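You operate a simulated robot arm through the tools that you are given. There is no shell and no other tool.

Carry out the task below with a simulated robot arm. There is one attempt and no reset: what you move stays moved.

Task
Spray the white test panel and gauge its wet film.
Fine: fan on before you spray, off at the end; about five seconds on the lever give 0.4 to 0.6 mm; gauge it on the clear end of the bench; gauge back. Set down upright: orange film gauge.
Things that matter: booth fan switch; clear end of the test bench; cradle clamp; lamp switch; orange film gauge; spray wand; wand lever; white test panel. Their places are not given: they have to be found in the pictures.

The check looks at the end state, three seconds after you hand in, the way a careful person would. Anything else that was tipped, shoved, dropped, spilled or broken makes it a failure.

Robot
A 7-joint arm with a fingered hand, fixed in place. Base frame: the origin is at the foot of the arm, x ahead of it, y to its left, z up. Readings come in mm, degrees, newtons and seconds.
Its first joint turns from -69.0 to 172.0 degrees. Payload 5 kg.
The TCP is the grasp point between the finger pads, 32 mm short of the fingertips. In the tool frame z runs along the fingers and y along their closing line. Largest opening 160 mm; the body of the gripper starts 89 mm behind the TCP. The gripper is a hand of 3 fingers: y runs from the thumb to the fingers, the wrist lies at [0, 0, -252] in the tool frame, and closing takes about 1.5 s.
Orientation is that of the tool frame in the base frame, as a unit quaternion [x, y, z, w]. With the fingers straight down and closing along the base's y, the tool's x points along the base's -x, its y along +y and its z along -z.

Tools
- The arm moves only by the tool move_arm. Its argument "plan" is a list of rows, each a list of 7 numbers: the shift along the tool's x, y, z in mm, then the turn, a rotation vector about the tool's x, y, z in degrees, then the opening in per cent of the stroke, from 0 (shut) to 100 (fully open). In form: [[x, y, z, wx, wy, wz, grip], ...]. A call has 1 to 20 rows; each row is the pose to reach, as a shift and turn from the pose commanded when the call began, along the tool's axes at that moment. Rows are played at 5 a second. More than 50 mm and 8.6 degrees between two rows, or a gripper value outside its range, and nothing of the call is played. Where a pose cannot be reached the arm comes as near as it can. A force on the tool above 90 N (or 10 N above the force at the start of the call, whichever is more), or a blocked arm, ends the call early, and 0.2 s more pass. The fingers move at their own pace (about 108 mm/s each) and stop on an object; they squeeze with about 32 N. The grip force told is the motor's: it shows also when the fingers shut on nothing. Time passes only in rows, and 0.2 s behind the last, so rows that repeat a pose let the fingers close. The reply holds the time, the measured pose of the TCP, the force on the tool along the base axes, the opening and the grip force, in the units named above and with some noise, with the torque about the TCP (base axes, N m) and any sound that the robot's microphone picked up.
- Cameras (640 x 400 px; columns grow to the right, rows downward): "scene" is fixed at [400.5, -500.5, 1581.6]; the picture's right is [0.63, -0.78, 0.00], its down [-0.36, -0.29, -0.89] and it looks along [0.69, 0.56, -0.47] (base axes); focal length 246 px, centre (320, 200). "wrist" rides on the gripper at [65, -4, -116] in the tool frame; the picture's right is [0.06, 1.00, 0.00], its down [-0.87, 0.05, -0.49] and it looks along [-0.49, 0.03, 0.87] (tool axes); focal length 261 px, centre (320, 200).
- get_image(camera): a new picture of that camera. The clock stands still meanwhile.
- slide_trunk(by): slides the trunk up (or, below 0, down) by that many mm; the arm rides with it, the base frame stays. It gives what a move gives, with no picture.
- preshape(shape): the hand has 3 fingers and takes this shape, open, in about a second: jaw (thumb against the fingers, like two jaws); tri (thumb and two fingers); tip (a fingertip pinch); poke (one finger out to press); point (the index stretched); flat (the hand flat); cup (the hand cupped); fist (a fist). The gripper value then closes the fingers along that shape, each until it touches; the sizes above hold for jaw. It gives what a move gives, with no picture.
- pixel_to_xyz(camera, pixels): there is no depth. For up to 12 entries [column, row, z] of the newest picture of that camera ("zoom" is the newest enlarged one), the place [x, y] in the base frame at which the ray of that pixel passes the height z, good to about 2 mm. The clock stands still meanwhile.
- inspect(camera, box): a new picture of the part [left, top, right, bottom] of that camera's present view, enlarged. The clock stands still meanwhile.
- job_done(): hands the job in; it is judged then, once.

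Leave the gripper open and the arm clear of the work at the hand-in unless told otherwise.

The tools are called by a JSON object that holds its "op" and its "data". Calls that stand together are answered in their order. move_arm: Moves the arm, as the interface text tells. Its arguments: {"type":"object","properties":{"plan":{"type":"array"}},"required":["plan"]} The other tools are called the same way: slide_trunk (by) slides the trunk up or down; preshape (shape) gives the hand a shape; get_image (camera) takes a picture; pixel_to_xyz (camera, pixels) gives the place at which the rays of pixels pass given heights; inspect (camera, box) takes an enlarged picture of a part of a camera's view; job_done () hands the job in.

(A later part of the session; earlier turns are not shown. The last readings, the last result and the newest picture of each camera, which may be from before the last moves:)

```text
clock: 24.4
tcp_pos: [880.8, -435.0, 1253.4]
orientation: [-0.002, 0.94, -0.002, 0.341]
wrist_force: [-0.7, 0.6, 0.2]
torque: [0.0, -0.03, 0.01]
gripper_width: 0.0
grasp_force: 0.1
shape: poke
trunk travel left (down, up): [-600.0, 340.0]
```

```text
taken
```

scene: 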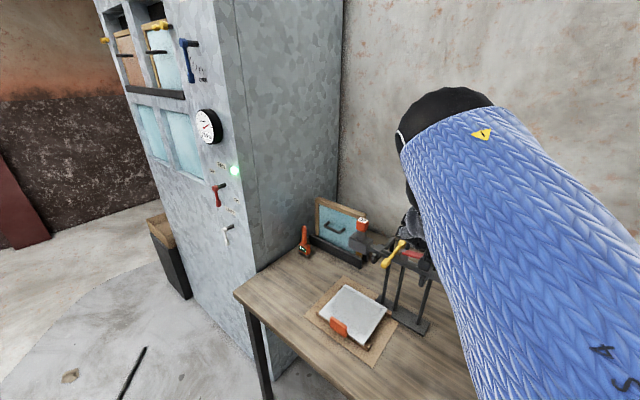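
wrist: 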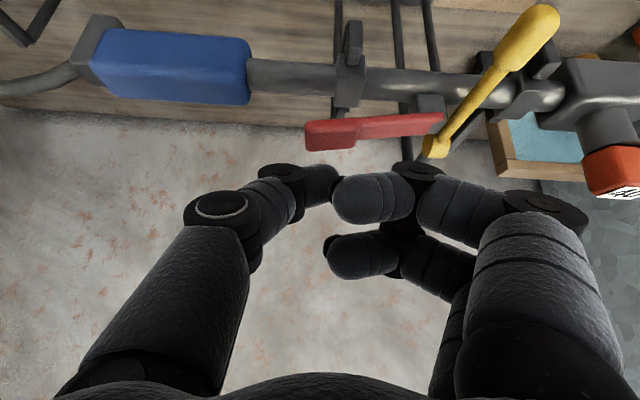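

The fingertip is above the lever grip. I'll creep down a few mm at a time in single-row calls, reading force and listening for spray, so that I can time it.

{"op": "move_arm", "data": {"plan": [[5.1, 0, 6.1, 0, 0, 0, 100]]}}

{"op": "get_image", "data": {"camera": "wrist"}}

```text
clock: 24.8
tcp_pos: [880.5, -436.3, 1245.2]
orientation: [-0.001, 0.94, -0.002, 0.341]
wrist_force: [-0.3, 0.0, -0.8]
torque: [0.02, 0.0, -0.01]
gripper_width: 0.1
grasp_force: 0.1
shape: poke
trunk travel left (down, up): [-600.0, 340.0]
```

```text
taken
```

wrist: 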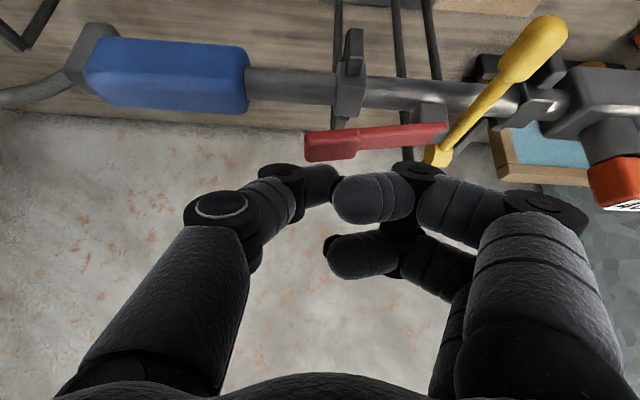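

No contact yet (force ~0); the gap in the picture is about 8 px. Another 4 mm down.

{"op": "move_arm", "data": {"plan": [[2.6, 0, 3.1, 0, 0, 0, 100]]}}

```text
clock: 25.2
tcp_pos: [881.1, -437.1, 1240.6]
orientation: [-0.002, 0.94, -0.002, 0.34]
wrist_force: [0.3, 0.8, 0.3]
torque: [0.0, 0.0, 0.02]
gripper_width: 0.2
grasp_force: 0.1
shape: poke
trunk travel left (down, up): [-600.0, 340.0]
```

Still free. Another 4 mm.

{"op": "move_arm", "data": {"plan": [[2.6, 0, 3.1, 0, 0, 0, 100]]}}

{"op": "get_image", "data": {"camera": "wrist"}}

```text
clock: 25.6
tcp_pos: [881.1, -436.4, 1237.4]
orientation: [0.0, 0.94, -0.003, 0.34]
wrist_force: [0.1, 0.7, -0.1]
torque: [-0.01, 0.01, -0.01]
gripper_width: 0.2
grasp_force: 0.0
shape: poke
trunk travel left (down, up): [-600.0, 340.0]
```

```text
taken
```

wrist: 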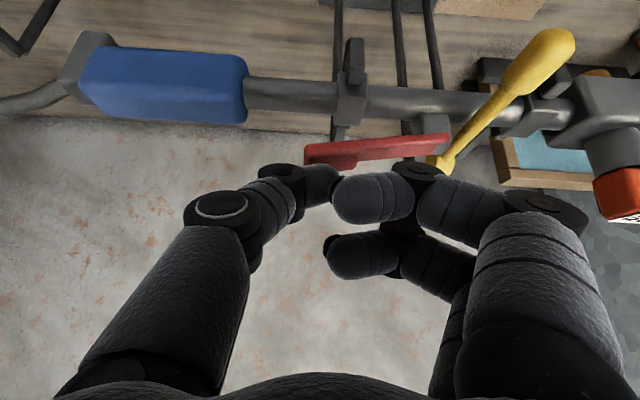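

Very close now. Another 3 mm.

{"op": "move_arm", "data": {"plan": [[2, 0, 2.3, 0, 0, 0, 100]]}}

{"op": "inspect", "data": {"camera": "wrist", "box": [250, 100, 470, 240]}}

```text
clock: 26.0
tcp_pos: [880.8, -437.8, 1235.1]
orientation: [-0.001, 0.94, -0.002, 0.341]
wrist_force: [-0.1, 1.3, 2.7]
torque: [0.06, -0.03, 0.02]
gripper_width: 0.0
grasp_force: 0.1
shape: poke
trunk travel left (down, up): [-600.0, 340.0]
```

```text
2.86 times, centred on (360, 170) of wrist
```

zoom: 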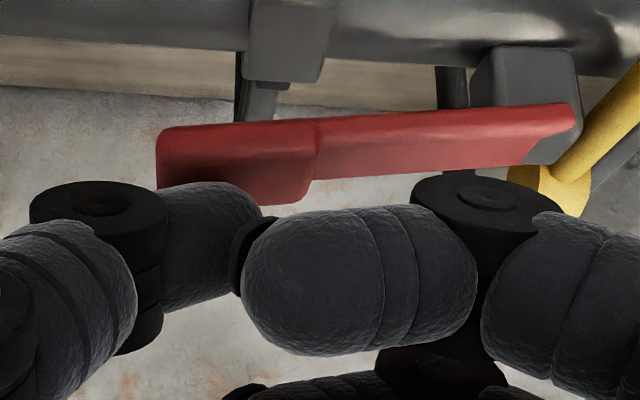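

Contact (2.7 N), no sound yet. I'll press 4 mm more and listen.

{"op": "move_arm", "data": {"plan": [[2.6, 0, 3.1, 0, 0, 0, 100]]}}

```text
clock: 26.4
tcp_pos: [880.7, -436.8, 1229.2]
orientation: [-0.002, 0.94, -0.002, 0.34]
wrist_force: [0.2, -0.8, 4.3]
torque: [0.05, -0.08, 0.02]
gripper_width: 0.0
grasp_force: 0.0
shape: poke
trunk travel left (down, up): [-600.0, 340.0]
```

Force 4.3 N (a spring), no sound. Another 4 mm.

{"op": "move_arm", "data": {"plan": [[2.6, 0, 3.1, 0, 0, 0, 100]]}}

{"op": "inspect", "data": {"camera": "wrist", "box": [250, 60, 470, 240]}}

```text
clock: 26.8
tcp_pos: [879.7, -436.6, 1226.3]
orientation: [-0.001, 0.94, -0.002, 0.341]
wrist_force: [-0.7, 0.1, 3.3]
torque: [0.02, -0.09, 0.01]
gripper_width: 0.0
grasp_force: 0.0
shape: poke
trunk travel left (down, up): [-600.0, 340.0]
```

```text
2.22 times, centred on (360, 150) of wrist
```

zoom: 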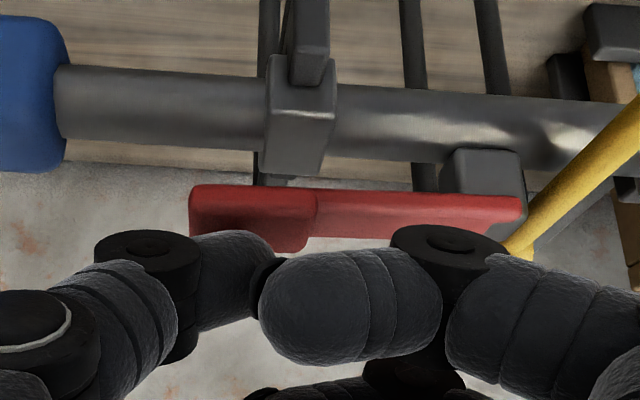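

The lever is now about level with the pipe; no sound yet. Another 4 mm.

{"op": "move_arm", "data": {"plan": [[2.6, 0, 3.1, 0, 0, 0, 100]]}}

{"op": "get_image", "data": {"camera": "wrist"}}

{"op": "get_image", "data": {"camera": "scene"}}

```text
clock: 27.2
tcp_pos: [880.0, -438.3, 1222.4]
orientation: [-0.001, 0.94, -0.003, 0.34]
wrist_force: [0.2, -0.4, 4.5]
torque: [0.04, -0.1, -0.02]
gripper_width: 0.0
grasp_force: 0.0
shape: poke
trunk travel left (down, up): [-600.0, 340.0]
```

```text
taken
```

wrist: 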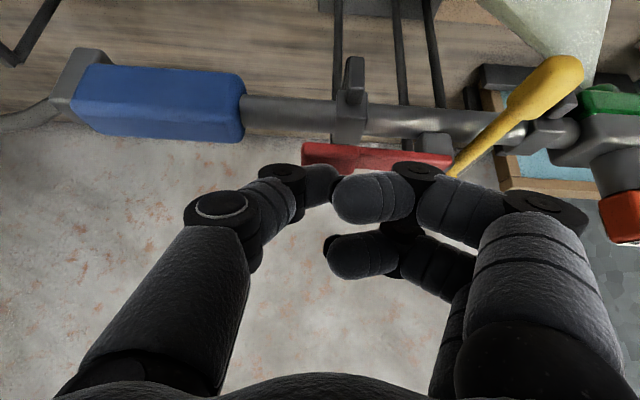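

```text
taken
```

scene: 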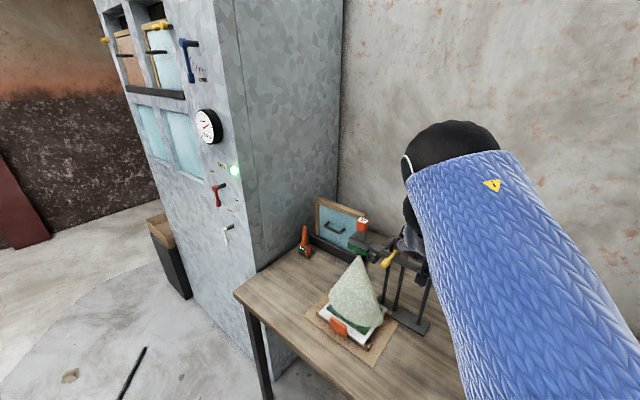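

Now it sprays: a cone falls on the panel (scene around (355,290)). Spraying began between 26.8 and 27.2 s. I'll hold, pressed 2 mm deeper for margin, until about 30.4, then finish in the next call for about 5 s total.

{"op": "move_arm", "data": {"plan": [[1.3, 0, 1.5, 0, 0, 0, 100], [1.3, 0, 1.5, 0, 0, 0, 100], [1.3, 0, 1.5, 0, 0, 0, 100], [1.3, 0, 1.5, 0, 0, 0, 100], [1.3, 0, 1.5, 0, 0, 0, 100], [1.3, 0, 1.5, 0, 0, 0, 100], [1.3, 0, 1.5, 0, 0, 0, 100], [1.3, 0, 1.5, 0, 0, 0, 100], [1.3, 0, 1.5, 0, 0, 0, 100], [1.3, 0, 1.5, 0, 0, 0, 100], [1.3, 0, 1.5, 0, 0, 0, 100], [1.3, 0, 1.5, 0, 0, 0, 100], [1.3, 0, 1.5, 0, 0, 0, 100], [1.3, 0, 1.5, 0, 0, 0, 100], [1.3, 0, 1.5, 0, 0, 0, 100]]}}

{"op": "inspect", "data": {"camera": "scene", "box": [280, 200, 440, 380]}}

```text
clock: 30.4
tcp_pos: [880.4, -436.1, 1220.6]
orientation: [-0.001, 0.94, -0.002, 0.342]
wrist_force: [-1.0, -1.4, 4.3]
torque: [-0.02, -0.06, 0.0]
gripper_width: 0.0
grasp_force: 0.1
shape: poke
trunk travel left (down, up): [-600.0, 340.0]
```

```text
2.22 times, centred on (360, 290) of scene
```

zoom: 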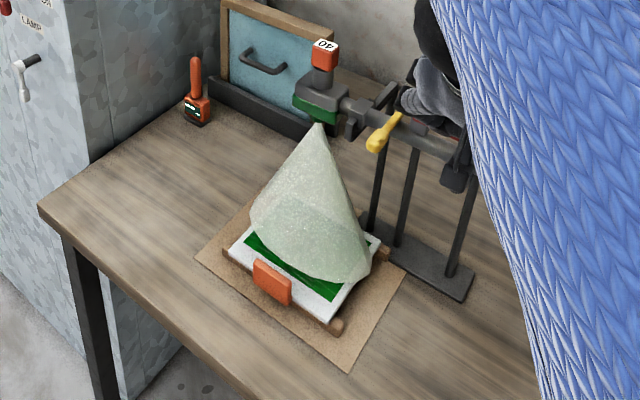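

Spraying evenly onto the panel's grey field. I'll hold 1.4 s more, then lift off quickly to release near 31.9 s.

{"op": "move_arm", "data": {"plan": [[0, 0, 0, 0, 0, 0, 100], [0, 0, 0, 0, 0, 0, 100], [0, 0, 0, 0, 0, 0, 100], [0, 0, 0, 0, 0, 0, 100], [0, 0, 0, 0, 0, 0, 100], [0, 0, 0, 0, 0, 0, 100], [0, 0, 0, 0, 0, 0, 100], [-16, 0, -19, 0, 0, 0, 100], [-38, 0, -46, 0, 0, 0, 100], [-55, 0, -70, 0, 0, 0, 100]]}}

{"op": "get_image", "data": {"camera": "scene"}}

{"op": "get_image", "data": {"camera": "wrist"}}

```text
clock: 32.6
tcp_pos: [878.2, -437.0, 1310.4]
orientation: [-0.003, 0.94, -0.001, 0.341]
wrist_force: [-0.3, 0.2, 1.0]
torque: [-0.02, -0.03, -0.03]
gripper_width: 0.0
grasp_force: 0.0
shape: poke
trunk travel left (down, up): [-600.0, 340.0]
```

```text
taken
```

scene: 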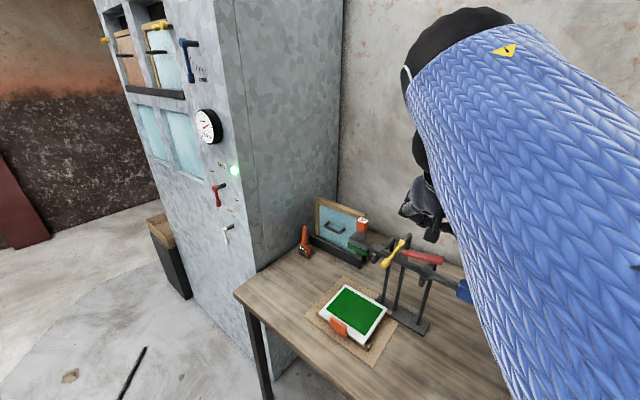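

```text
taken
```

wrist: 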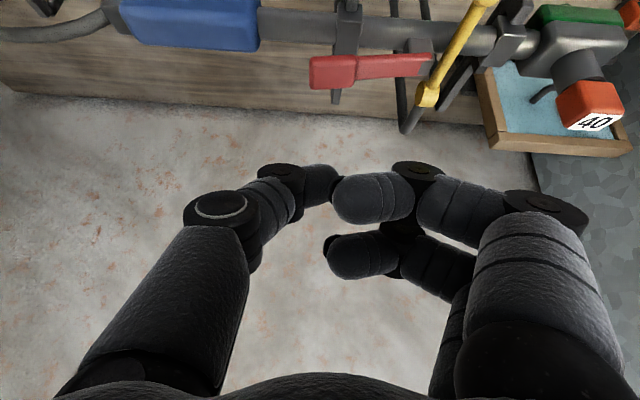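

The spray stopped, the lever sprang back, and the panel is green all over its field. I'll back away and take a good view of the panel and the bench's +y end.

{"op": "move_arm", "data": {"plan": [[23, 10, -26, 0, 2.5, 0, 100], [47, 30, -52, 0, 5, 0, 100], [70, 60, -78, 0, 7.5, 0, 100], [93, 90, -104, 0, 10, 0, 100], [117, 120, -130, 0, 12.5, 0, 100], [140, 150, -156, 0, 15, 0, 100], [164, 178, -182, 0, 17.5, 0, 100], [187, 207, -209, 0, 20, 0, 100], [187, 207, -209, 0, 20, 0, 100]]}}

{"op": "preshape", "data": {"shape": "jaw"}}

{"op": "get_image", "data": {"camera": "wrist"}}

{"op": "get_image", "data": {"camera": "scene"}}

```text
clock: 34.6
tcp_pos: [601.0, -230.9, 1347.9]
orientation: [-0.001, 0.985, -0.002, 0.173]
wrist_force: [0.5, 0.8, -0.6]
torque: [0.06, 0.02, 0.05]
gripper_width: 0.1
grasp_force: 0.0
shape: poke
trunk travel left (down, up): [-600.0, 340.0]
```

```text
clock: 35.5
tcp_pos: [600.3, -231.2, 1349.7]
orientation: [-0.001, 0.985, -0.003, 0.172]
wrist_force: [0.6, -0.7, 0.0]
torque: [0.01, -0.01, -0.02]
gripper_width: 159.9
grasp_force: 0.1
shape: jaw
trunk travel left (down, up): [-600.0, 340.0]
```

```text
taken
```

wrist: 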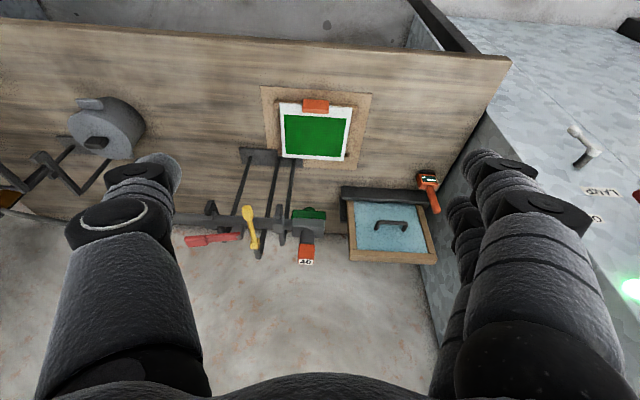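

```text
taken
```

scene: 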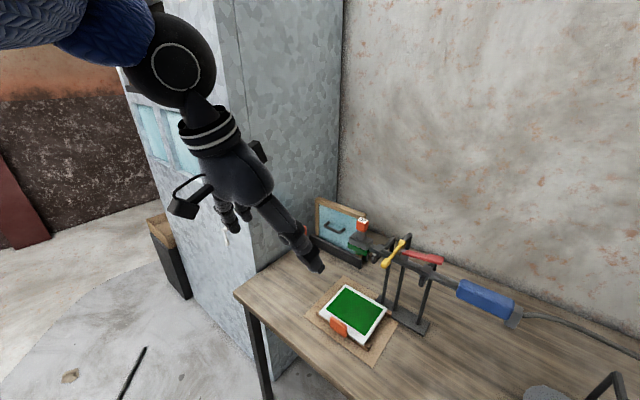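

I'll enlarge the panel and the +y end in both cameras for measurements.

{"op": "inspect", "data": {"camera": "wrist", "box": [240, 60, 480, 240]}}

{"op": "inspect", "data": {"camera": "scene", "box": [290, 260, 420, 370]}}

{"op": "inspect", "data": {"camera": "scene", "box": [230, 215, 350, 320]}}

```text
2.22 times, centred on (360, 150) of wrist
```

zoom: 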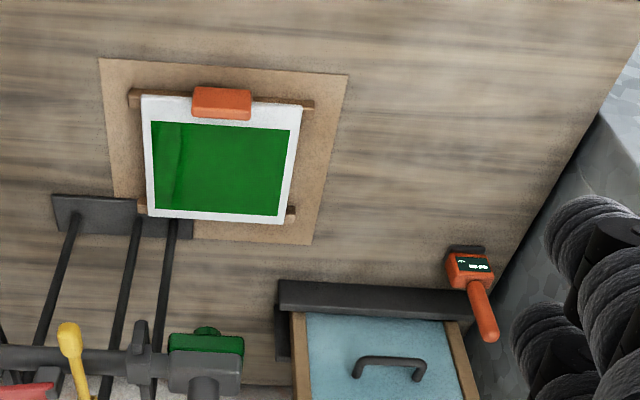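

```text
3.64 times, centred on (355, 315) of scene
```

zoom: 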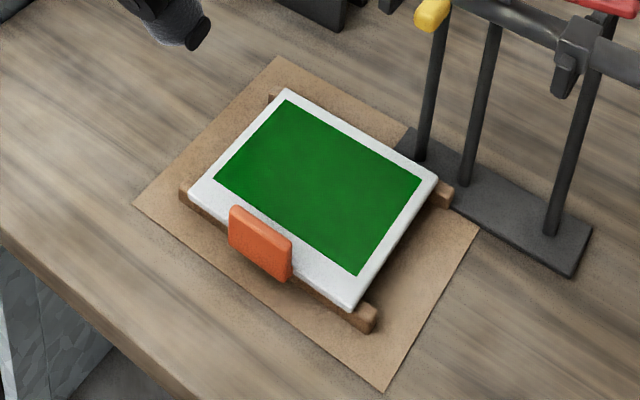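

```text
3.81 times, centred on (290, 268) of scene
```

zoom: 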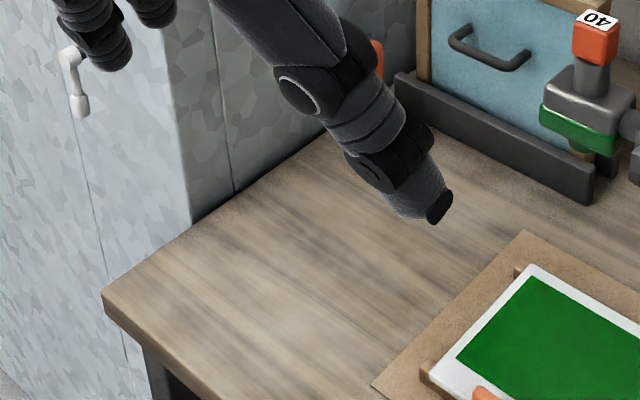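

I'll triangulate panel corners, the orange handle of the panel, the bench corner, and the bench surface.

{"op": "pixel_to_xyz", "data": {"camera": "scene", "pixels": [[344.8, 284.7, 860], [344.8, 284.7, 880], [387.5, 309.5, 860], [387.5, 309.5, 880], [363.8, 344.7, 860], [363.8, 344.7, 880], [318.7, 312.3, 860], [318.7, 312.3, 880], [331, 316.5, 880], [331, 316.5, 900], [347, 326, 880], [347, 326, 900]]}}

{"op": "pixel_to_xyz", "data": {"camera": "wrist", "pixels": [[343.3, 159.9, 860], [343.3, 159.9, 880], [282.6, 156.8, 860], [282.6, 156.8, 880], [279.9, 103.7, 860], [279.9, 103.7, 880], [351.4, 108.2, 860], [351.4, 108.2, 880], [302.4, 112, 880], [302.4, 112, 900], [328.5, 113, 880], [328.5, 113, 900]]}}

{"op": "pixel_to_xyz", "data": {"camera": "scene", "pixels": [[233, 291, 830], [233, 291, 850], [306, 312, 830], [306, 312, 850], [341.5, 275.5, 830], [341.5, 275.5, 850], [398.5, 323.5, 830], [398.5, 323.5, 850], [372.5, 368, 830], [372.5, 368, 850]]}}

{"op": "pixel_to_xyz", "data": {"camera": "wrist", "pixels": [[260, 86, 830], [260, 86, 850], [372, 93, 830], [372, 93, 850], [356, 170, 830], [356, 170, 850], [510, 60, 830], [510, 60, 850], [480, 112, 830], [480, 112, 850]]}}

```text
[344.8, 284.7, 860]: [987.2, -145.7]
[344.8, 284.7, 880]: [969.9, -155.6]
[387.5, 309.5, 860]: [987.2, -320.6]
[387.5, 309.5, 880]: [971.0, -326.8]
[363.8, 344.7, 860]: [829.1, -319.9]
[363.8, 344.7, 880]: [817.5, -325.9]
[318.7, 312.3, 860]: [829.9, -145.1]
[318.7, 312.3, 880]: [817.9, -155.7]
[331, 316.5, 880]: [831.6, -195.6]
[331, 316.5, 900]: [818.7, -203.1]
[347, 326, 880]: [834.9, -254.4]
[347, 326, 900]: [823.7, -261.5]
```

```text
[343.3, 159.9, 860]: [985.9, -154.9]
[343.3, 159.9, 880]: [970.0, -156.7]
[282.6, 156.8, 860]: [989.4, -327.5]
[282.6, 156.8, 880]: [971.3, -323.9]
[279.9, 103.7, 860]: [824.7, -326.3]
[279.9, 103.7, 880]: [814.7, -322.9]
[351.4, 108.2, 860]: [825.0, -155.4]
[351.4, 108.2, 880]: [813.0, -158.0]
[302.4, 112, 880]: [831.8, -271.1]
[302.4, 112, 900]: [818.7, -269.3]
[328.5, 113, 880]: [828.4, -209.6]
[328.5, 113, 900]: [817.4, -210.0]
```

```text
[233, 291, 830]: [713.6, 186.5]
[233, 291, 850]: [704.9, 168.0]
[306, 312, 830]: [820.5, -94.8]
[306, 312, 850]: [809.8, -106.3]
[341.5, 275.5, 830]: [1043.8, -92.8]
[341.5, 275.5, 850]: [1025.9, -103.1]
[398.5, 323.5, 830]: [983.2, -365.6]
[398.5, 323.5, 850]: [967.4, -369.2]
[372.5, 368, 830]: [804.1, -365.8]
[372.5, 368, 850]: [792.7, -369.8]
```

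```text
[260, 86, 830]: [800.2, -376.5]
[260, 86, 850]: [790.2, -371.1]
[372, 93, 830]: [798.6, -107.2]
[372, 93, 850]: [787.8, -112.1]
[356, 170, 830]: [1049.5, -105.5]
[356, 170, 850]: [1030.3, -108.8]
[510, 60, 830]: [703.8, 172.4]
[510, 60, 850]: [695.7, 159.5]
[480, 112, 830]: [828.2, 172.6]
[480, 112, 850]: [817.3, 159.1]
```

The bench top is at z≈850. The panel top is at z≈879, spanning x 816–971 and y -325…-156, with its orange handle on the near edge at about (815, -236, ~870–905). The +y bench end (corner near (700, 164)) is bare, so that's the clear end. I'll lower the trunk to look at the handle closely.

{"op": "slide_trunk", "data": {"by": -280}}

{"op": "get_image", "data": {"camera": "wrist"}}

{"op": "get_image", "data": {"camera": "scene"}}

```text
clock: 38.3
tcp_pos: [599.4, -229.8, 1068.8]
orientation: [-0.001, 0.985, -0.003, 0.172]
wrist_force: [1.2, -0.4, -0.6]
torque: [0.01, 0.01, -0.02]
gripper_width: 159.8
grasp_force: 0.0
shape: jaw
trunk travel left (down, up): [-320.0, 620.0]
```

```text
taken
```

wrist: 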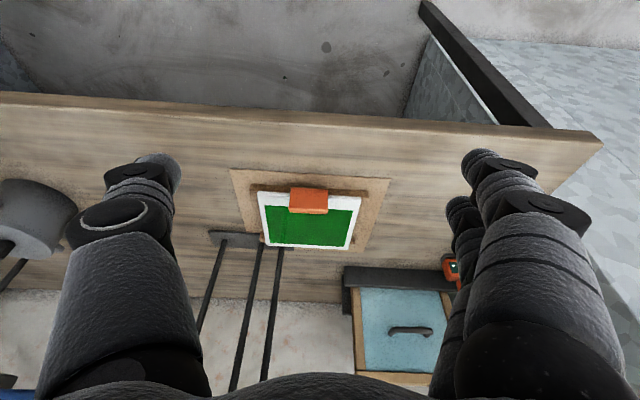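

```text
taken
```

scene: 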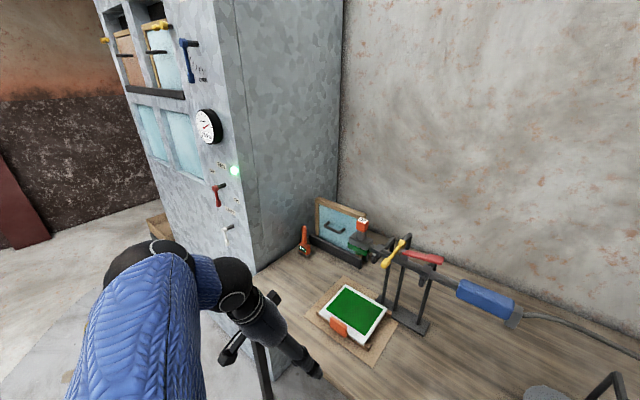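

I'll zoom in on the panel handle and film from here.

{"op": "inspect", "data": {"camera": "wrist", "box": [225, 160, 395, 270]}}

{"op": "inspect", "data": {"camera": "scene", "box": [300, 275, 400, 365]}}

{"op": "inspect", "data": {"camera": "wrist", "box": [330, 240, 480, 350]}}

```text
3.64 times, centred on (310, 215) of wrist
```

zoom: 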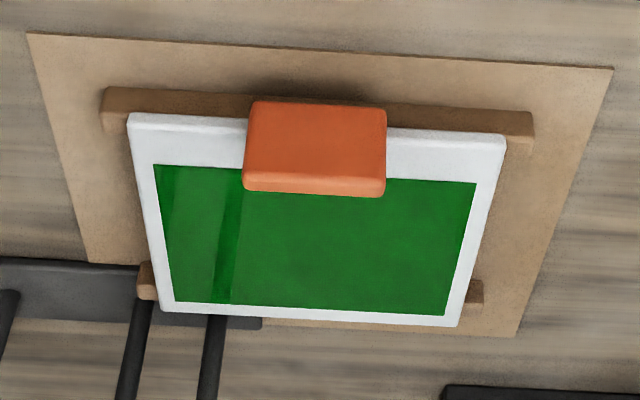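

```text
4.44 times, centred on (350, 320) of scene
```

zoom: 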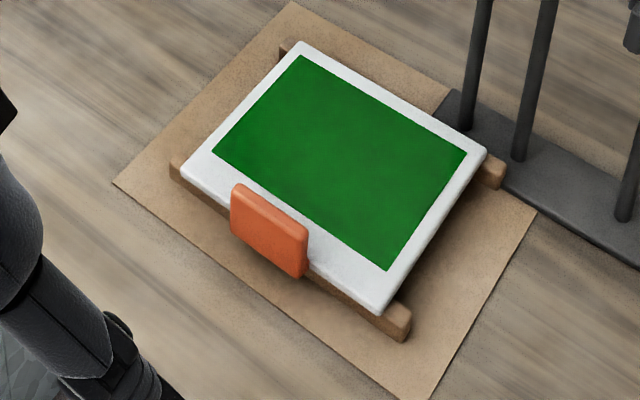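

```text
3.64 times, centred on (405, 295) of wrist
```

zoom: 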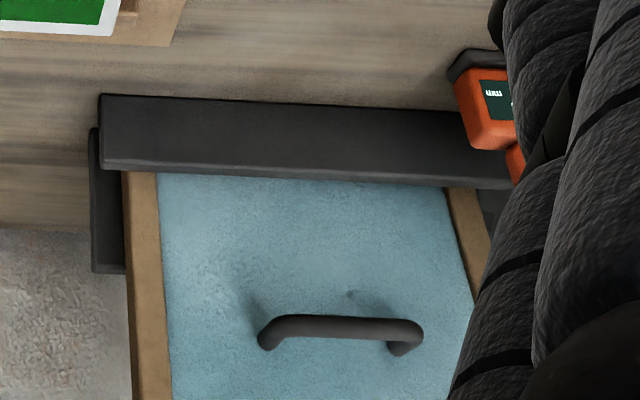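

I'll triangulate the handle plate's corners with both cameras.

{"op": "pixel_to_xyz", "data": {"camera": "wrist", "pixels": [[289.1, 209.8, 900], [289.1, 209.8, 920], [327.6, 209.8, 900], [327.6, 209.8, 920], [291.3, 188, 860], [291.3, 188, 880], [327.9, 189.7, 860], [327.9, 189.7, 880], [327.9, 213.9, 900], [327.9, 213.9, 920]]}}

{"op": "pixel_to_xyz", "data": {"camera": "scene", "pixels": [[330.2, 317.75, 900], [330.2, 317.75, 920], [345.5, 329, 900], [345.5, 329, 920], [346, 337.3, 860], [346, 337.3, 880], [330.2, 327.2, 860], [330.2, 327.2, 880], [332, 316.2, 900], [332, 316.2, 920], [347.3, 326.8, 900], [347.3, 326.8, 920]]}}

```text
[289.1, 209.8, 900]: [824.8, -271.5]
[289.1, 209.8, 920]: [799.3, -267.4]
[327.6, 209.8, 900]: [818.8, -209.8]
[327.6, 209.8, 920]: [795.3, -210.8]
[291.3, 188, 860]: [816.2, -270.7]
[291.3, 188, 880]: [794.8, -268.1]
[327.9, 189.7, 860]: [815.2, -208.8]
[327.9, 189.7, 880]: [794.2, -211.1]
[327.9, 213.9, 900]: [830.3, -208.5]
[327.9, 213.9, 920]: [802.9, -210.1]
```

```text
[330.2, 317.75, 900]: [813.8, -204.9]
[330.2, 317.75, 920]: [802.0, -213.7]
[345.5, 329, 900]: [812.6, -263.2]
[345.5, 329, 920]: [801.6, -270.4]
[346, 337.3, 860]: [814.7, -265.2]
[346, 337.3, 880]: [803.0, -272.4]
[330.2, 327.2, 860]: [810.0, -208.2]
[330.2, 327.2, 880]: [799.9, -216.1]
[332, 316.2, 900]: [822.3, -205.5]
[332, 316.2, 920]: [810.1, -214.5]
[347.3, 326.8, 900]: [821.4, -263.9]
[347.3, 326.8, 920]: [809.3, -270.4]
```

The handle is a thin vertical plate: x≈804–816, y≈-269…-210, top z≈912, at the front edge of the panel. I'll grip it across its thin direction (closing along x), with the hand rolled -90° and leaned 30° so that it stays clear of the wand head above. First I'll straighten the tool to vertical and roll it, here in free space.

{"op": "move_arm", "data": {"plan": [[0, 0, 0, 0, 6.6, 0, 100], [0, 0, 0, 0, 13.2, 0, 100], [0, 0, 0, 0, 19.8, 0, 100], [0, 0, 0, 0, 19.8, 0, 100]]}}

{"op": "move_arm", "data": {"plan": [[0, 0, 0, 0, 0, -8, 100], [0, 0, 0, 0, 0, -16, 100], [0, 0, 0, 0, 0, -24, 100], [0, 0, 0, 0, 0, -32, 100], [0, 0, 0, 0, 0, -40, 100], [0, 0, 0, 0, 0, -48, 100], [0, 0, 0, 0, 0, -56, 100], [0, 0, 0, 0, 0, -64, 100], [0, 0, 0, 0, 0, -72, 100], [0, 0, 0, 0, 0, -80, 100], [0, 0, 0, 0, 0, -88, 100], [0, 0, 0, 0, 0, -90, 100], [0, 0, 0, 0, 0, -90, 100]]}}

```text
clock: 39.3
tcp_pos: [599.9, -230.3, 1069.3]
orientation: [-0.002, 1.0, -0.003, 0.0]
wrist_force: [0.7, 0.5, 0.2]
torque: [0.01, 0.01, 0.02]
gripper_width: 159.6
grasp_force: 0.1
shape: jaw
trunk travel left (down, up): [-320.0, 620.0]
```

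```text
clock: 42.1
tcp_pos: [600.7, -230.8, 1069.1]
orientation: [0.708, -0.706, 0.001, 0.002]
wrist_force: [-0.5, 0.4, -0.2]
torque: [-0.02, 0.02, -0.02]
gripper_width: 159.9
grasp_force: 0.1
shape: jaw
trunk travel left (down, up): [-320.0, 620.0]
```

The roll worked. Now lean 30° (about tool y) and pre-close to about 40 mm.

{"op": "move_arm", "data": {"plan": [[0, 0, 0, 0, 7.5, 0, 60], [0, 0, 0, 0, 15, 0, 40], [0, 0, 0, 0, 22.5, 0, 25], [0, 0, 0, 0, 30, 0, 25], [0, 0, 0, 0, 30, 0, 25]]}}

{"op": "get_image", "data": {"camera": "wrist"}}

{"op": "get_image", "data": {"camera": "scene"}}

```text
clock: 43.3
tcp_pos: [600.5, -230.7, 1069.1]
orientation: [-0.682, 0.683, -0.186, -0.186]
wrist_force: [0.5, -0.2, 0.6]
torque: [0.02, -0.01, -0.02]
gripper_width: 40.8
grasp_force: 0.0
shape: jaw
trunk travel left (down, up): [-320.0, 620.0]
```

```text
taken
```

wrist: 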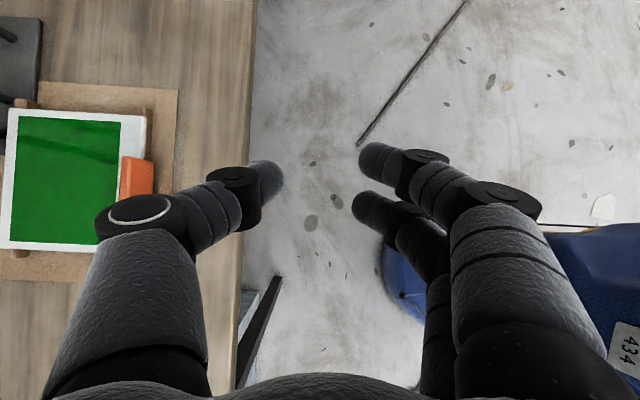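

```text
taken
```

scene: 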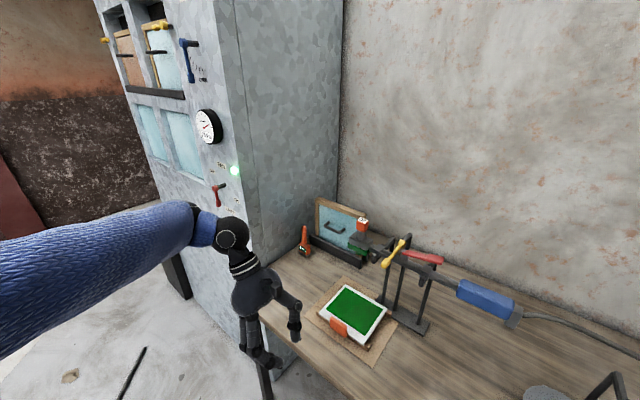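

The camera now looks straight down (image right is -x). I'll move over the handle to TCP (810, -230, 960), keeping fingertips above the handle top.

{"op": "move_arm", "data": {"plan": [[-9, -35, 15.7, 0, 0, 0, 25], [-18, -70, 31.3, 0, 0, 0, 25], [-27.5, -105, 47, 0, 0, 0, 25], [-36.7, -140, 62.7, 0, 0, 0, 25], [-46, -175, 78.4, 0, 0, 0, 25], [-55, -209, 94, 0, 0, 0, 25], [-55, -209, 94, 0, 0, 0, 25]]}}

{"op": "get_image", "data": {"camera": "wrist"}}

{"op": "get_image", "data": {"camera": "scene"}}

```text
clock: 44.9
tcp_pos: [809.6, -230.6, 961.5]
orientation: [0.683, -0.682, 0.186, 0.183]
wrist_force: [0.4, 0.3, -0.5]
torque: [-0.02, -0.03, 0.0]
gripper_width: 40.4
grasp_force: 0.1
shape: jaw
trunk travel left (down, up): [-320.0, 620.0]
```

```text
taken
```

wrist: 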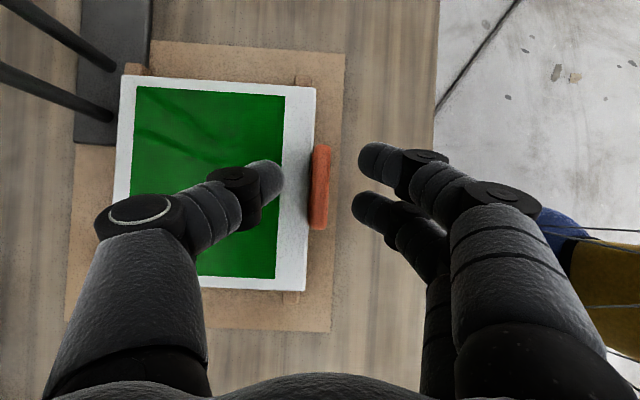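

```text
taken
```

scene: 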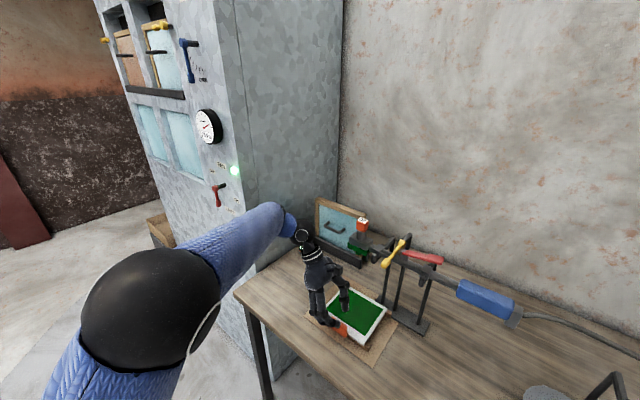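

The handle (orange, centred at (320,187)) is centred between thumb and fingers. I'll narrow the opening slightly and descend 38 mm, staying above the panel surface.

{"op": "move_arm", "data": {"plan": [[-5, 0, 8.7, 0, 0, 0, 20], [-10, 0, 17.3, 0, 0, 0, 20], [-15, 0, 26, 0, 0, 0, 20], [-19, 0, 33, 0, 0, 0, 20], [-19, 0, 33, 0, 0, 0, 20]]}}

{"op": "get_image", "data": {"camera": "wrist"}}

{"op": "inspect", "data": {"camera": "scene", "box": [280, 250, 420, 370]}}

```text
clock: 46.1
tcp_pos: [807.9, -230.1, 922.8]
orientation: [0.683, -0.682, 0.186, 0.184]
wrist_force: [0.1, 0.2, 0.5]
torque: [-0.02, -0.01, -0.02]
gripper_width: 32.4
grasp_force: 0.0
shape: jaw
trunk travel left (down, up): [-320.0, 620.0]
```

```text
taken
```

wrist: 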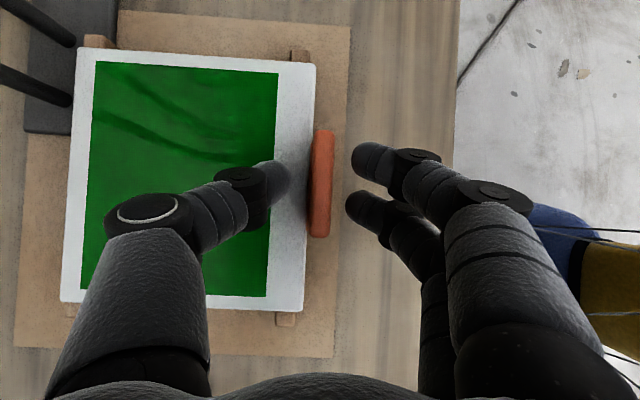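

```text
3.33 times, centred on (350, 310) of scene
```

zoom: 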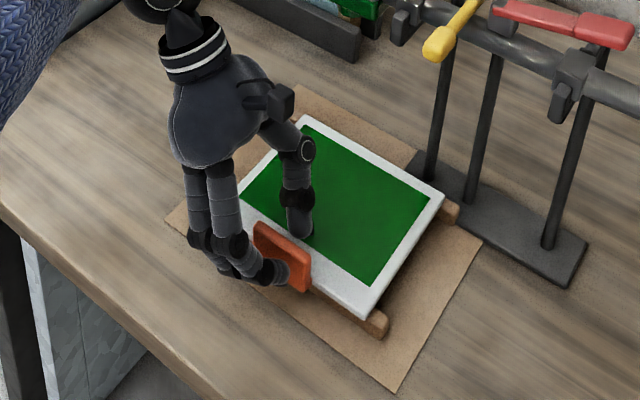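

The thumb is over the white margin behind the handle, and the fingers are in front. Closing on the handle.

{"op": "move_arm", "data": {"plan": [[0, 0, 0, 0, 0, 0, 12], [0, 0, 0, 0, 0, 0, 5], [0, 0, 0, 0, 0, 0, 0], [0, 0, 0, 0, 0, 0, 0], [0, 0, 0, 0, 0, 0, 0], [0, 0, 0, 0, 0, 0, 0]]}}

{"op": "get_image", "data": {"camera": "wrist"}}

{"op": "inspect", "data": {"camera": "scene", "box": [280, 250, 420, 370]}}

```text
clock: 47.5
tcp_pos: [809.1, -231.1, 922.6]
orientation: [0.683, -0.682, 0.185, 0.184]
wrist_force: [-1.0, 0.0, -0.4]
torque: [0.05, 0.04, -0.04]
gripper_width: 6.9
grasp_force: 32.2
shape: jaw
trunk travel left (down, up): [-320.0, 620.0]
```

```text
taken
```

wrist: 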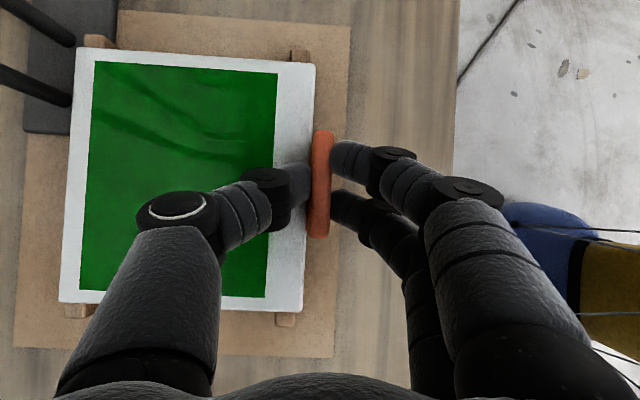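

```text
3.33 times, centred on (350, 310) of scene
```

zoom: 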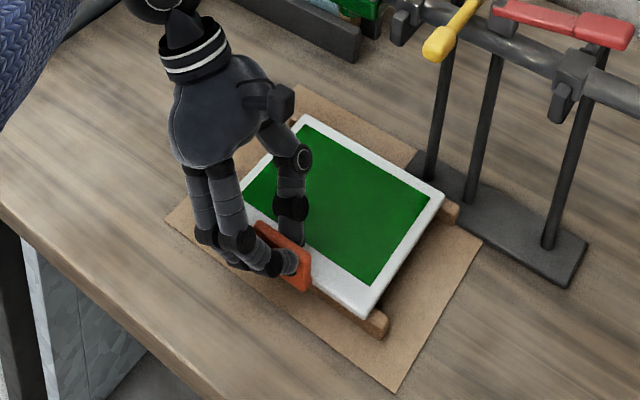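

Gripped at 32 N. I'll lift slowly by 20 mm and check whether the panel hangs level.

{"op": "move_arm", "data": {"plan": [[2.5, 0, -4.3, 0, 0, 0, 0], [5, 0, -8.7, 0, 0, 0, 0], [7.5, 0, -13, 0, 0, 0, 0], [10, 0, -17.3, 0, 0, 0, 0], [10, 0, -17.3, 0, 0, 0, 0]]}}

{"op": "get_image", "data": {"camera": "wrist"}}

{"op": "inspect", "data": {"camera": "scene", "box": [280, 250, 420, 370]}}

```text
clock: 48.7
tcp_pos: [809.3, -229.6, 941.7]
orientation: [0.683, -0.682, 0.185, 0.185]
wrist_force: [-1.0, -0.4, -3.3]
torque: [0.04, 0.26, 0.02]
gripper_width: 6.6
grasp_force: 32.3
shape: jaw
trunk travel left (down, up): [-320.0, 620.0]
```

```text
taken
```

wrist: 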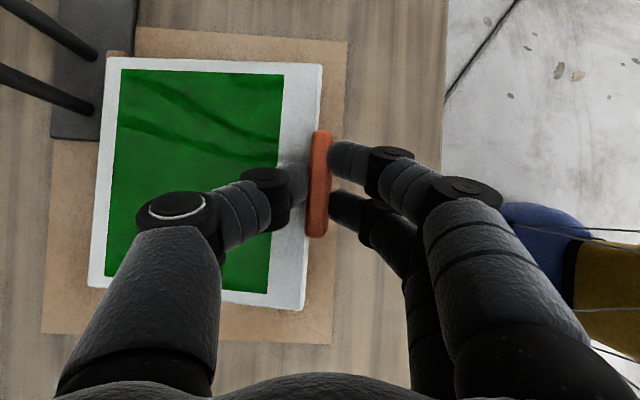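

```text
3.33 times, centred on (350, 310) of scene
```

zoom: 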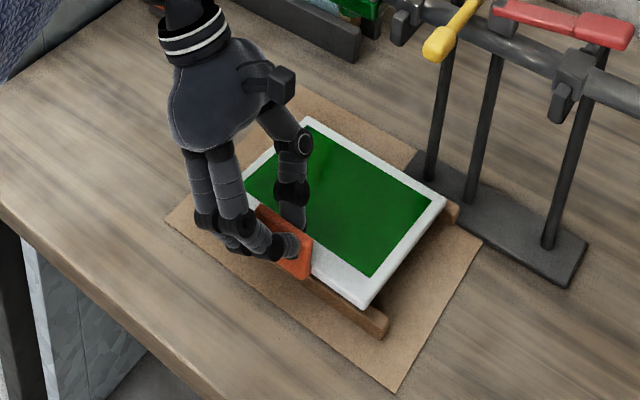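

The panel weighs about 3 N and its far edge droops a few degrees (maybe still resting on the far rail). I'll lift another 20 mm and look again.

{"op": "move_arm", "data": {"plan": [[2.5, 0, -4.3, 0, 0, 0, 0], [5, 0, -8.7, 0, 0, 0, 0], [7.5, 0, -13, 0, 0, 0, 0], [10, 0, -17.3, 0, 0, 0, 0], [10, 0, -17.3, 0, 0, 0, 0]]}}

{"op": "get_image", "data": {"camera": "wrist"}}

{"op": "inspect", "data": {"camera": "scene", "box": [280, 250, 420, 370]}}

```text
clock: 49.9
tcp_pos: [809.2, -229.5, 962.3]
orientation: [0.684, -0.681, 0.187, 0.183]
wrist_force: [0.3, 0.5, -2.5]
torque: [0.06, 0.25, -0.01]
gripper_width: 6.5
grasp_force: 31.8
shape: jaw
trunk travel left (down, up): [-320.0, 620.0]
```

```text
taken
```

wrist: 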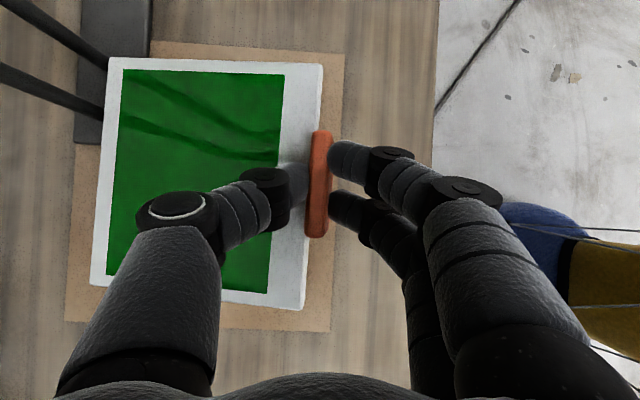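

```text
3.33 times, centred on (350, 310) of scene
```

zoom: 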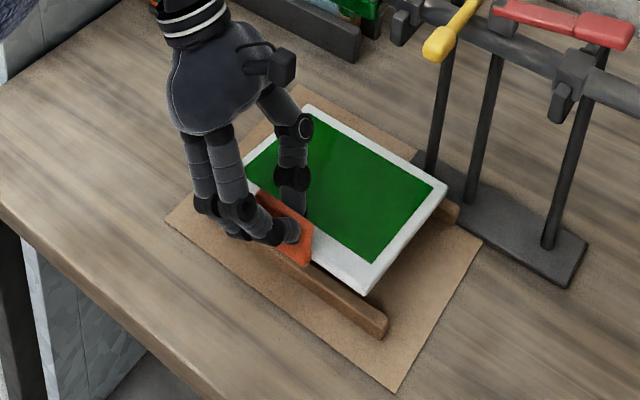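

The droop is constant (about 6.6°) and stable in the grip. I'll level the panel by turning the hand back 6.6° about base y, then carry it toward the clear end: 50 mm toward me and 255 mm to +y.

{"op": "move_arm", "data": {"plan": [[0, 0, 0, 2.9, 0, 1.7, 0], [0, 0, 0, 5.7, 0, 3.3, 0], [0, 0, 0, 5.7, 0, 3.3, 0]]}}

{"op": "get_image", "data": {"camera": "wrist"}}

```text
clock: 50.7
tcp_pos: [809.1, -229.5, 962.7]
orientation: [-0.671, 0.692, -0.224, -0.144]
wrist_force: [-0.2, -0.1, -4.0]
torque: [0.04, 0.27, 0.0]
gripper_width: 6.5
grasp_force: 31.8
shape: jaw
trunk travel left (down, up): [-320.0, 620.0]
```

```text
taken
```

wrist: 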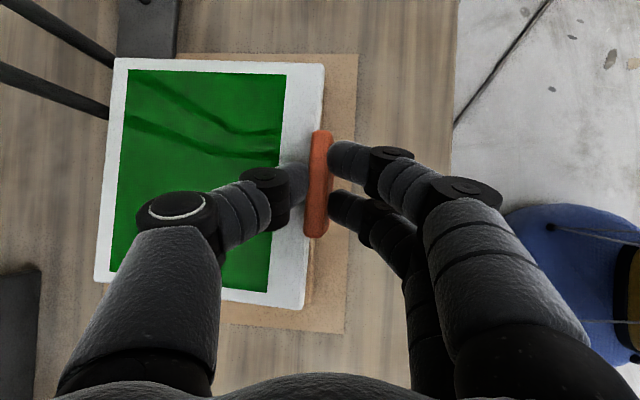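

Nearly level now. Carrying the panel to the clear end (moving -50 mm in x, +255 mm in y).

{"op": "move_arm", "data": {"plan": [[-12, 2.8, -7.3, 0, 0, 0, 0], [-36, 8.3, -22, 0, 0, 0, 0], [-60, 13.8, -36.7, 0, 0, 0, 0], [-85, 19.3, -51.5, 0, 0, 0, 0], [-109, 24.8, -66, 0, 0, 0, 0], [-133, 30.3, -81, 0, 0, 0, 0], [-157, 35.8, -95.6, 0, 0, 0, 0], [-182, 41.4, -110.4, 0, 0, 0, 0], [-206, 47, -125, 0, 0, 0, 0], [-218, 49.7, -132.5, 0, 0, 0, 0], [-218, 49.7, -132.5, 0, 0, 0, 0]]}}

{"op": "get_image", "data": {"camera": "wrist"}}

{"op": "get_image", "data": {"camera": "scene"}}

```text
clock: 53.1
tcp_pos: [759.7, 24.9, 962.1]
orientation: [-0.671, 0.692, -0.224, -0.144]
wrist_force: [1.1, 0.3, -2.2]
torque: [0.07, 0.23, 0.0]
gripper_width: 6.4
grasp_force: 32.0
shape: jaw
trunk travel left (down, up): [-320.0, 620.0]
```

```text
taken
```

wrist: 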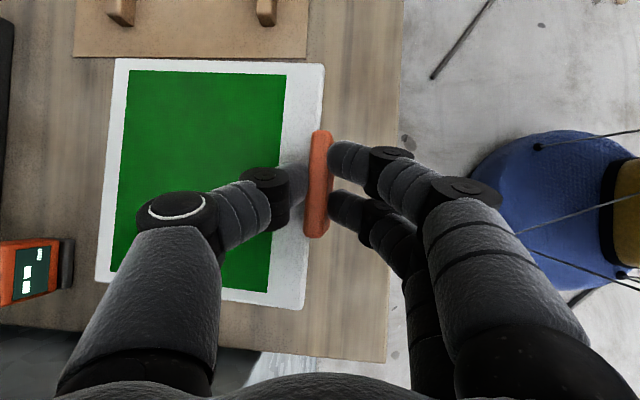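

```text
taken
```

scene: 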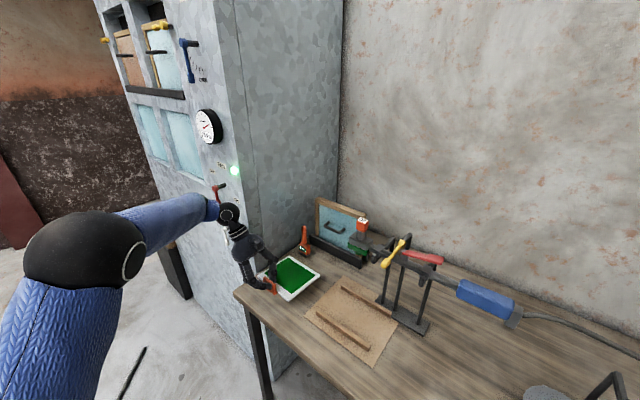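

The panel hovers over the clear end; the gauge is visible at left (30,275), well away. I'll lower 44 mm first.

{"op": "move_arm", "data": {"plan": [[-5.5, 1.3, 9.5, 0, 0, 0, 0], [-11, 2.6, 19, 0, 0, 0, 0], [-16.5, 3.8, 28.5, 0, 0, 0, 0], [-21.9, 5.1, 37.9, 0, 0, 0, 0], [-21.9, 5.1, 37.9, 0, 0, 0, 0]]}}

{"op": "get_image", "data": {"camera": "wrist"}}

{"op": "inspect", "data": {"camera": "scene", "box": [220, 220, 360, 320]}}

```text
clock: 54.3
tcp_pos: [759.5, 25.4, 916.8]
orientation: [-0.672, 0.691, -0.224, -0.145]
wrist_force: [0.0, -1.0, -3.6]
torque: [0.06, 0.27, 0.02]
gripper_width: 6.3
grasp_force: 31.9
shape: jaw
trunk travel left (down, up): [-320.0, 620.0]
```

```text
taken
```

wrist: 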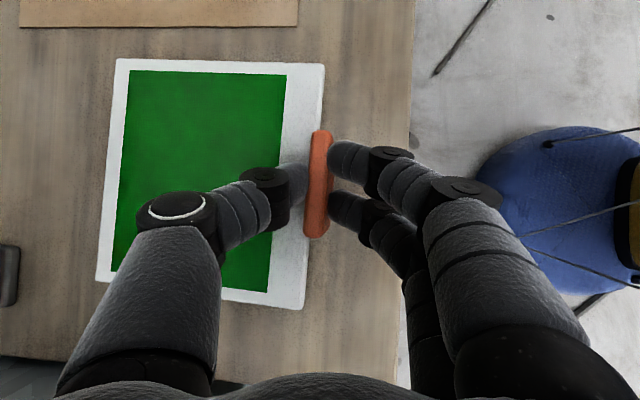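

```text
4.00 times, centred on (290, 270) of scene
```

zoom: 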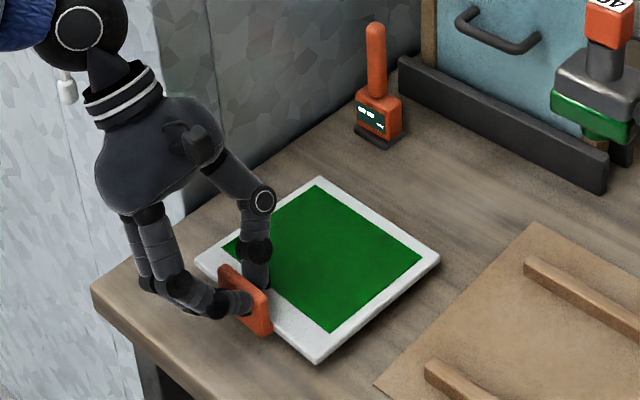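

Almost down (a small shadow gap). I'll lower another 12 mm in small steps and watch the weight come off.

{"op": "move_arm", "data": {"plan": [[-1.5, 0.3, 2.6, 0, 0, 0, 0], [-3, 0.7, 5.2, 0, 0, 0, 0], [-4.5, 1, 7.7, 0, 0, 0, 0], [-5.5, 1.3, 9.5, 0, 0, 0, 0]]}}

{"op": "inspect", "data": {"camera": "scene", "box": [220, 220, 360, 320]}}

```text
clock: 55.3
tcp_pos: [758.3, 24.1, 905.8]
orientation: [-0.672, 0.691, -0.225, -0.145]
wrist_force: [0.6, -0.6, -3.1]
torque: [0.06, 0.16, -0.02]
gripper_width: 6.5
grasp_force: 31.7
shape: jaw
trunk travel left (down, up): [-320.0, 620.0]
```

```text
4.00 times, centred on (290, 270) of scene
```

zoom: 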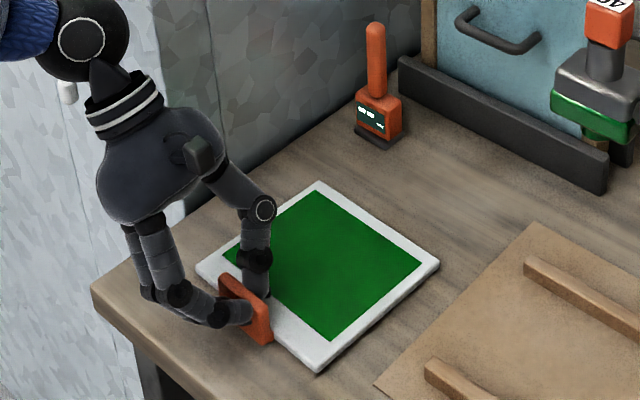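

The torque has dropped, so the far edge is touching. A few mm more.

{"op": "move_arm", "data": {"plan": [[-1, 0.2, 1.7, 0, 0, 0, 0], [-2, 0.5, 3.4, 0, 0, 0, 0], [-2, 0.5, 3.4, 0, 0, 0, 0]]}}

```text
clock: 56.1
tcp_pos: [760.0, 25.4, 902.8]
orientation: [-0.671, 0.691, -0.225, -0.144]
wrist_force: [0.7, 1.0, 0.9]
torque: [0.02, 0.06, -0.05]
gripper_width: 6.6
grasp_force: 32.1
shape: jaw
trunk travel left (down, up): [-320.0, 620.0]
```

Fz is about 0 now, so the panel rests on the bench. I'll open the fingers gently to about 32 mm.

{"op": "move_arm", "data": {"plan": [[0, 0, 0, 0, 0, 0, 6], [0, 0, 0, 0, 0, 0, 10], [0, 0, 0, 0, 0, 0, 15], [0, 0, 0, 0, 0, 0, 20], [0, 0, 0, 0, 0, 0, 20]]}}

{"op": "get_image", "data": {"camera": "wrist"}}

{"op": "inspect", "data": {"camera": "scene", "box": [220, 220, 360, 320]}}

```text
clock: 57.3
tcp_pos: [759.7, 24.7, 902.7]
orientation: [-0.671, 0.692, -0.224, -0.145]
wrist_force: [0.1, 0.1, 0.3]
torque: [0.0, -0.01, -0.01]
gripper_width: 31.3
grasp_force: 0.1
shape: jaw
trunk travel left (down, up): [-320.0, 620.0]
```

```text
taken
```

wrist: 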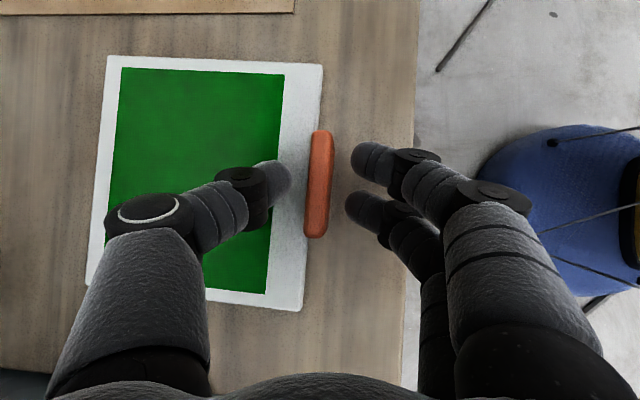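

```text
4.00 times, centred on (290, 270) of scene
```

zoom: 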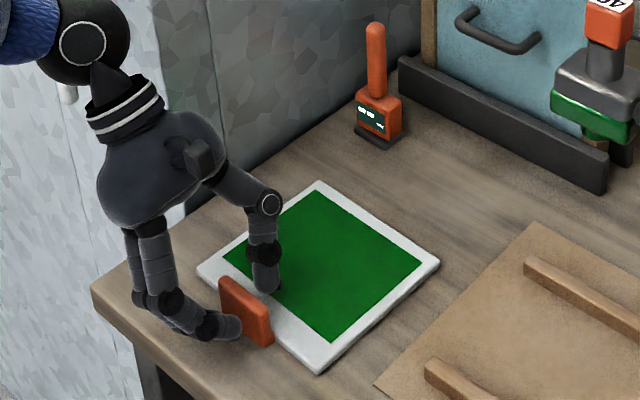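

The panel sits flat on the clear end and is released. I'll rise straight up clear of it.

{"op": "move_arm", "data": {"plan": [[10, -2.3, -17.2, 0, 0, 0, 20], [20, -4.6, -34.4, 0, 0, 0, 20], [40, -9.2, -68.8, 0, 0, 0, 20], [60, -13.8, -103, 0, 0, 0, 20], [79, -18.4, -137, 0, 0, 0, 20], [99, -23, -172, 0, 0, 0, 20]]}}

{"op": "get_image", "data": {"camera": "wrist"}}

{"op": "get_image", "data": {"camera": "scene"}}

```text
clock: 58.7
tcp_pos: [752.0, -0.5, 1090.7]
orientation: [-0.668, 0.701, -0.21, -0.132]
wrist_force: [-0.6, -0.2, -0.1]
torque: [-0.03, 0.03, -0.01]
gripper_width: 31.9
grasp_force: 0.1
shape: jaw
out of reach, approached as far as the arm can: row 6
trunk travel left (down, up): [-320.0, 620.0]
```

```text
taken
```

wrist: 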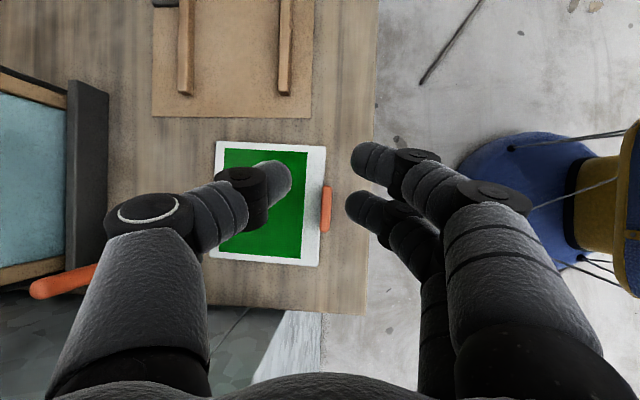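

```text
taken
```

scene: 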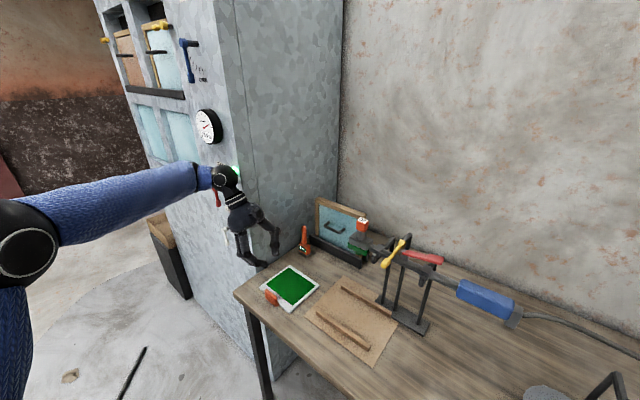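

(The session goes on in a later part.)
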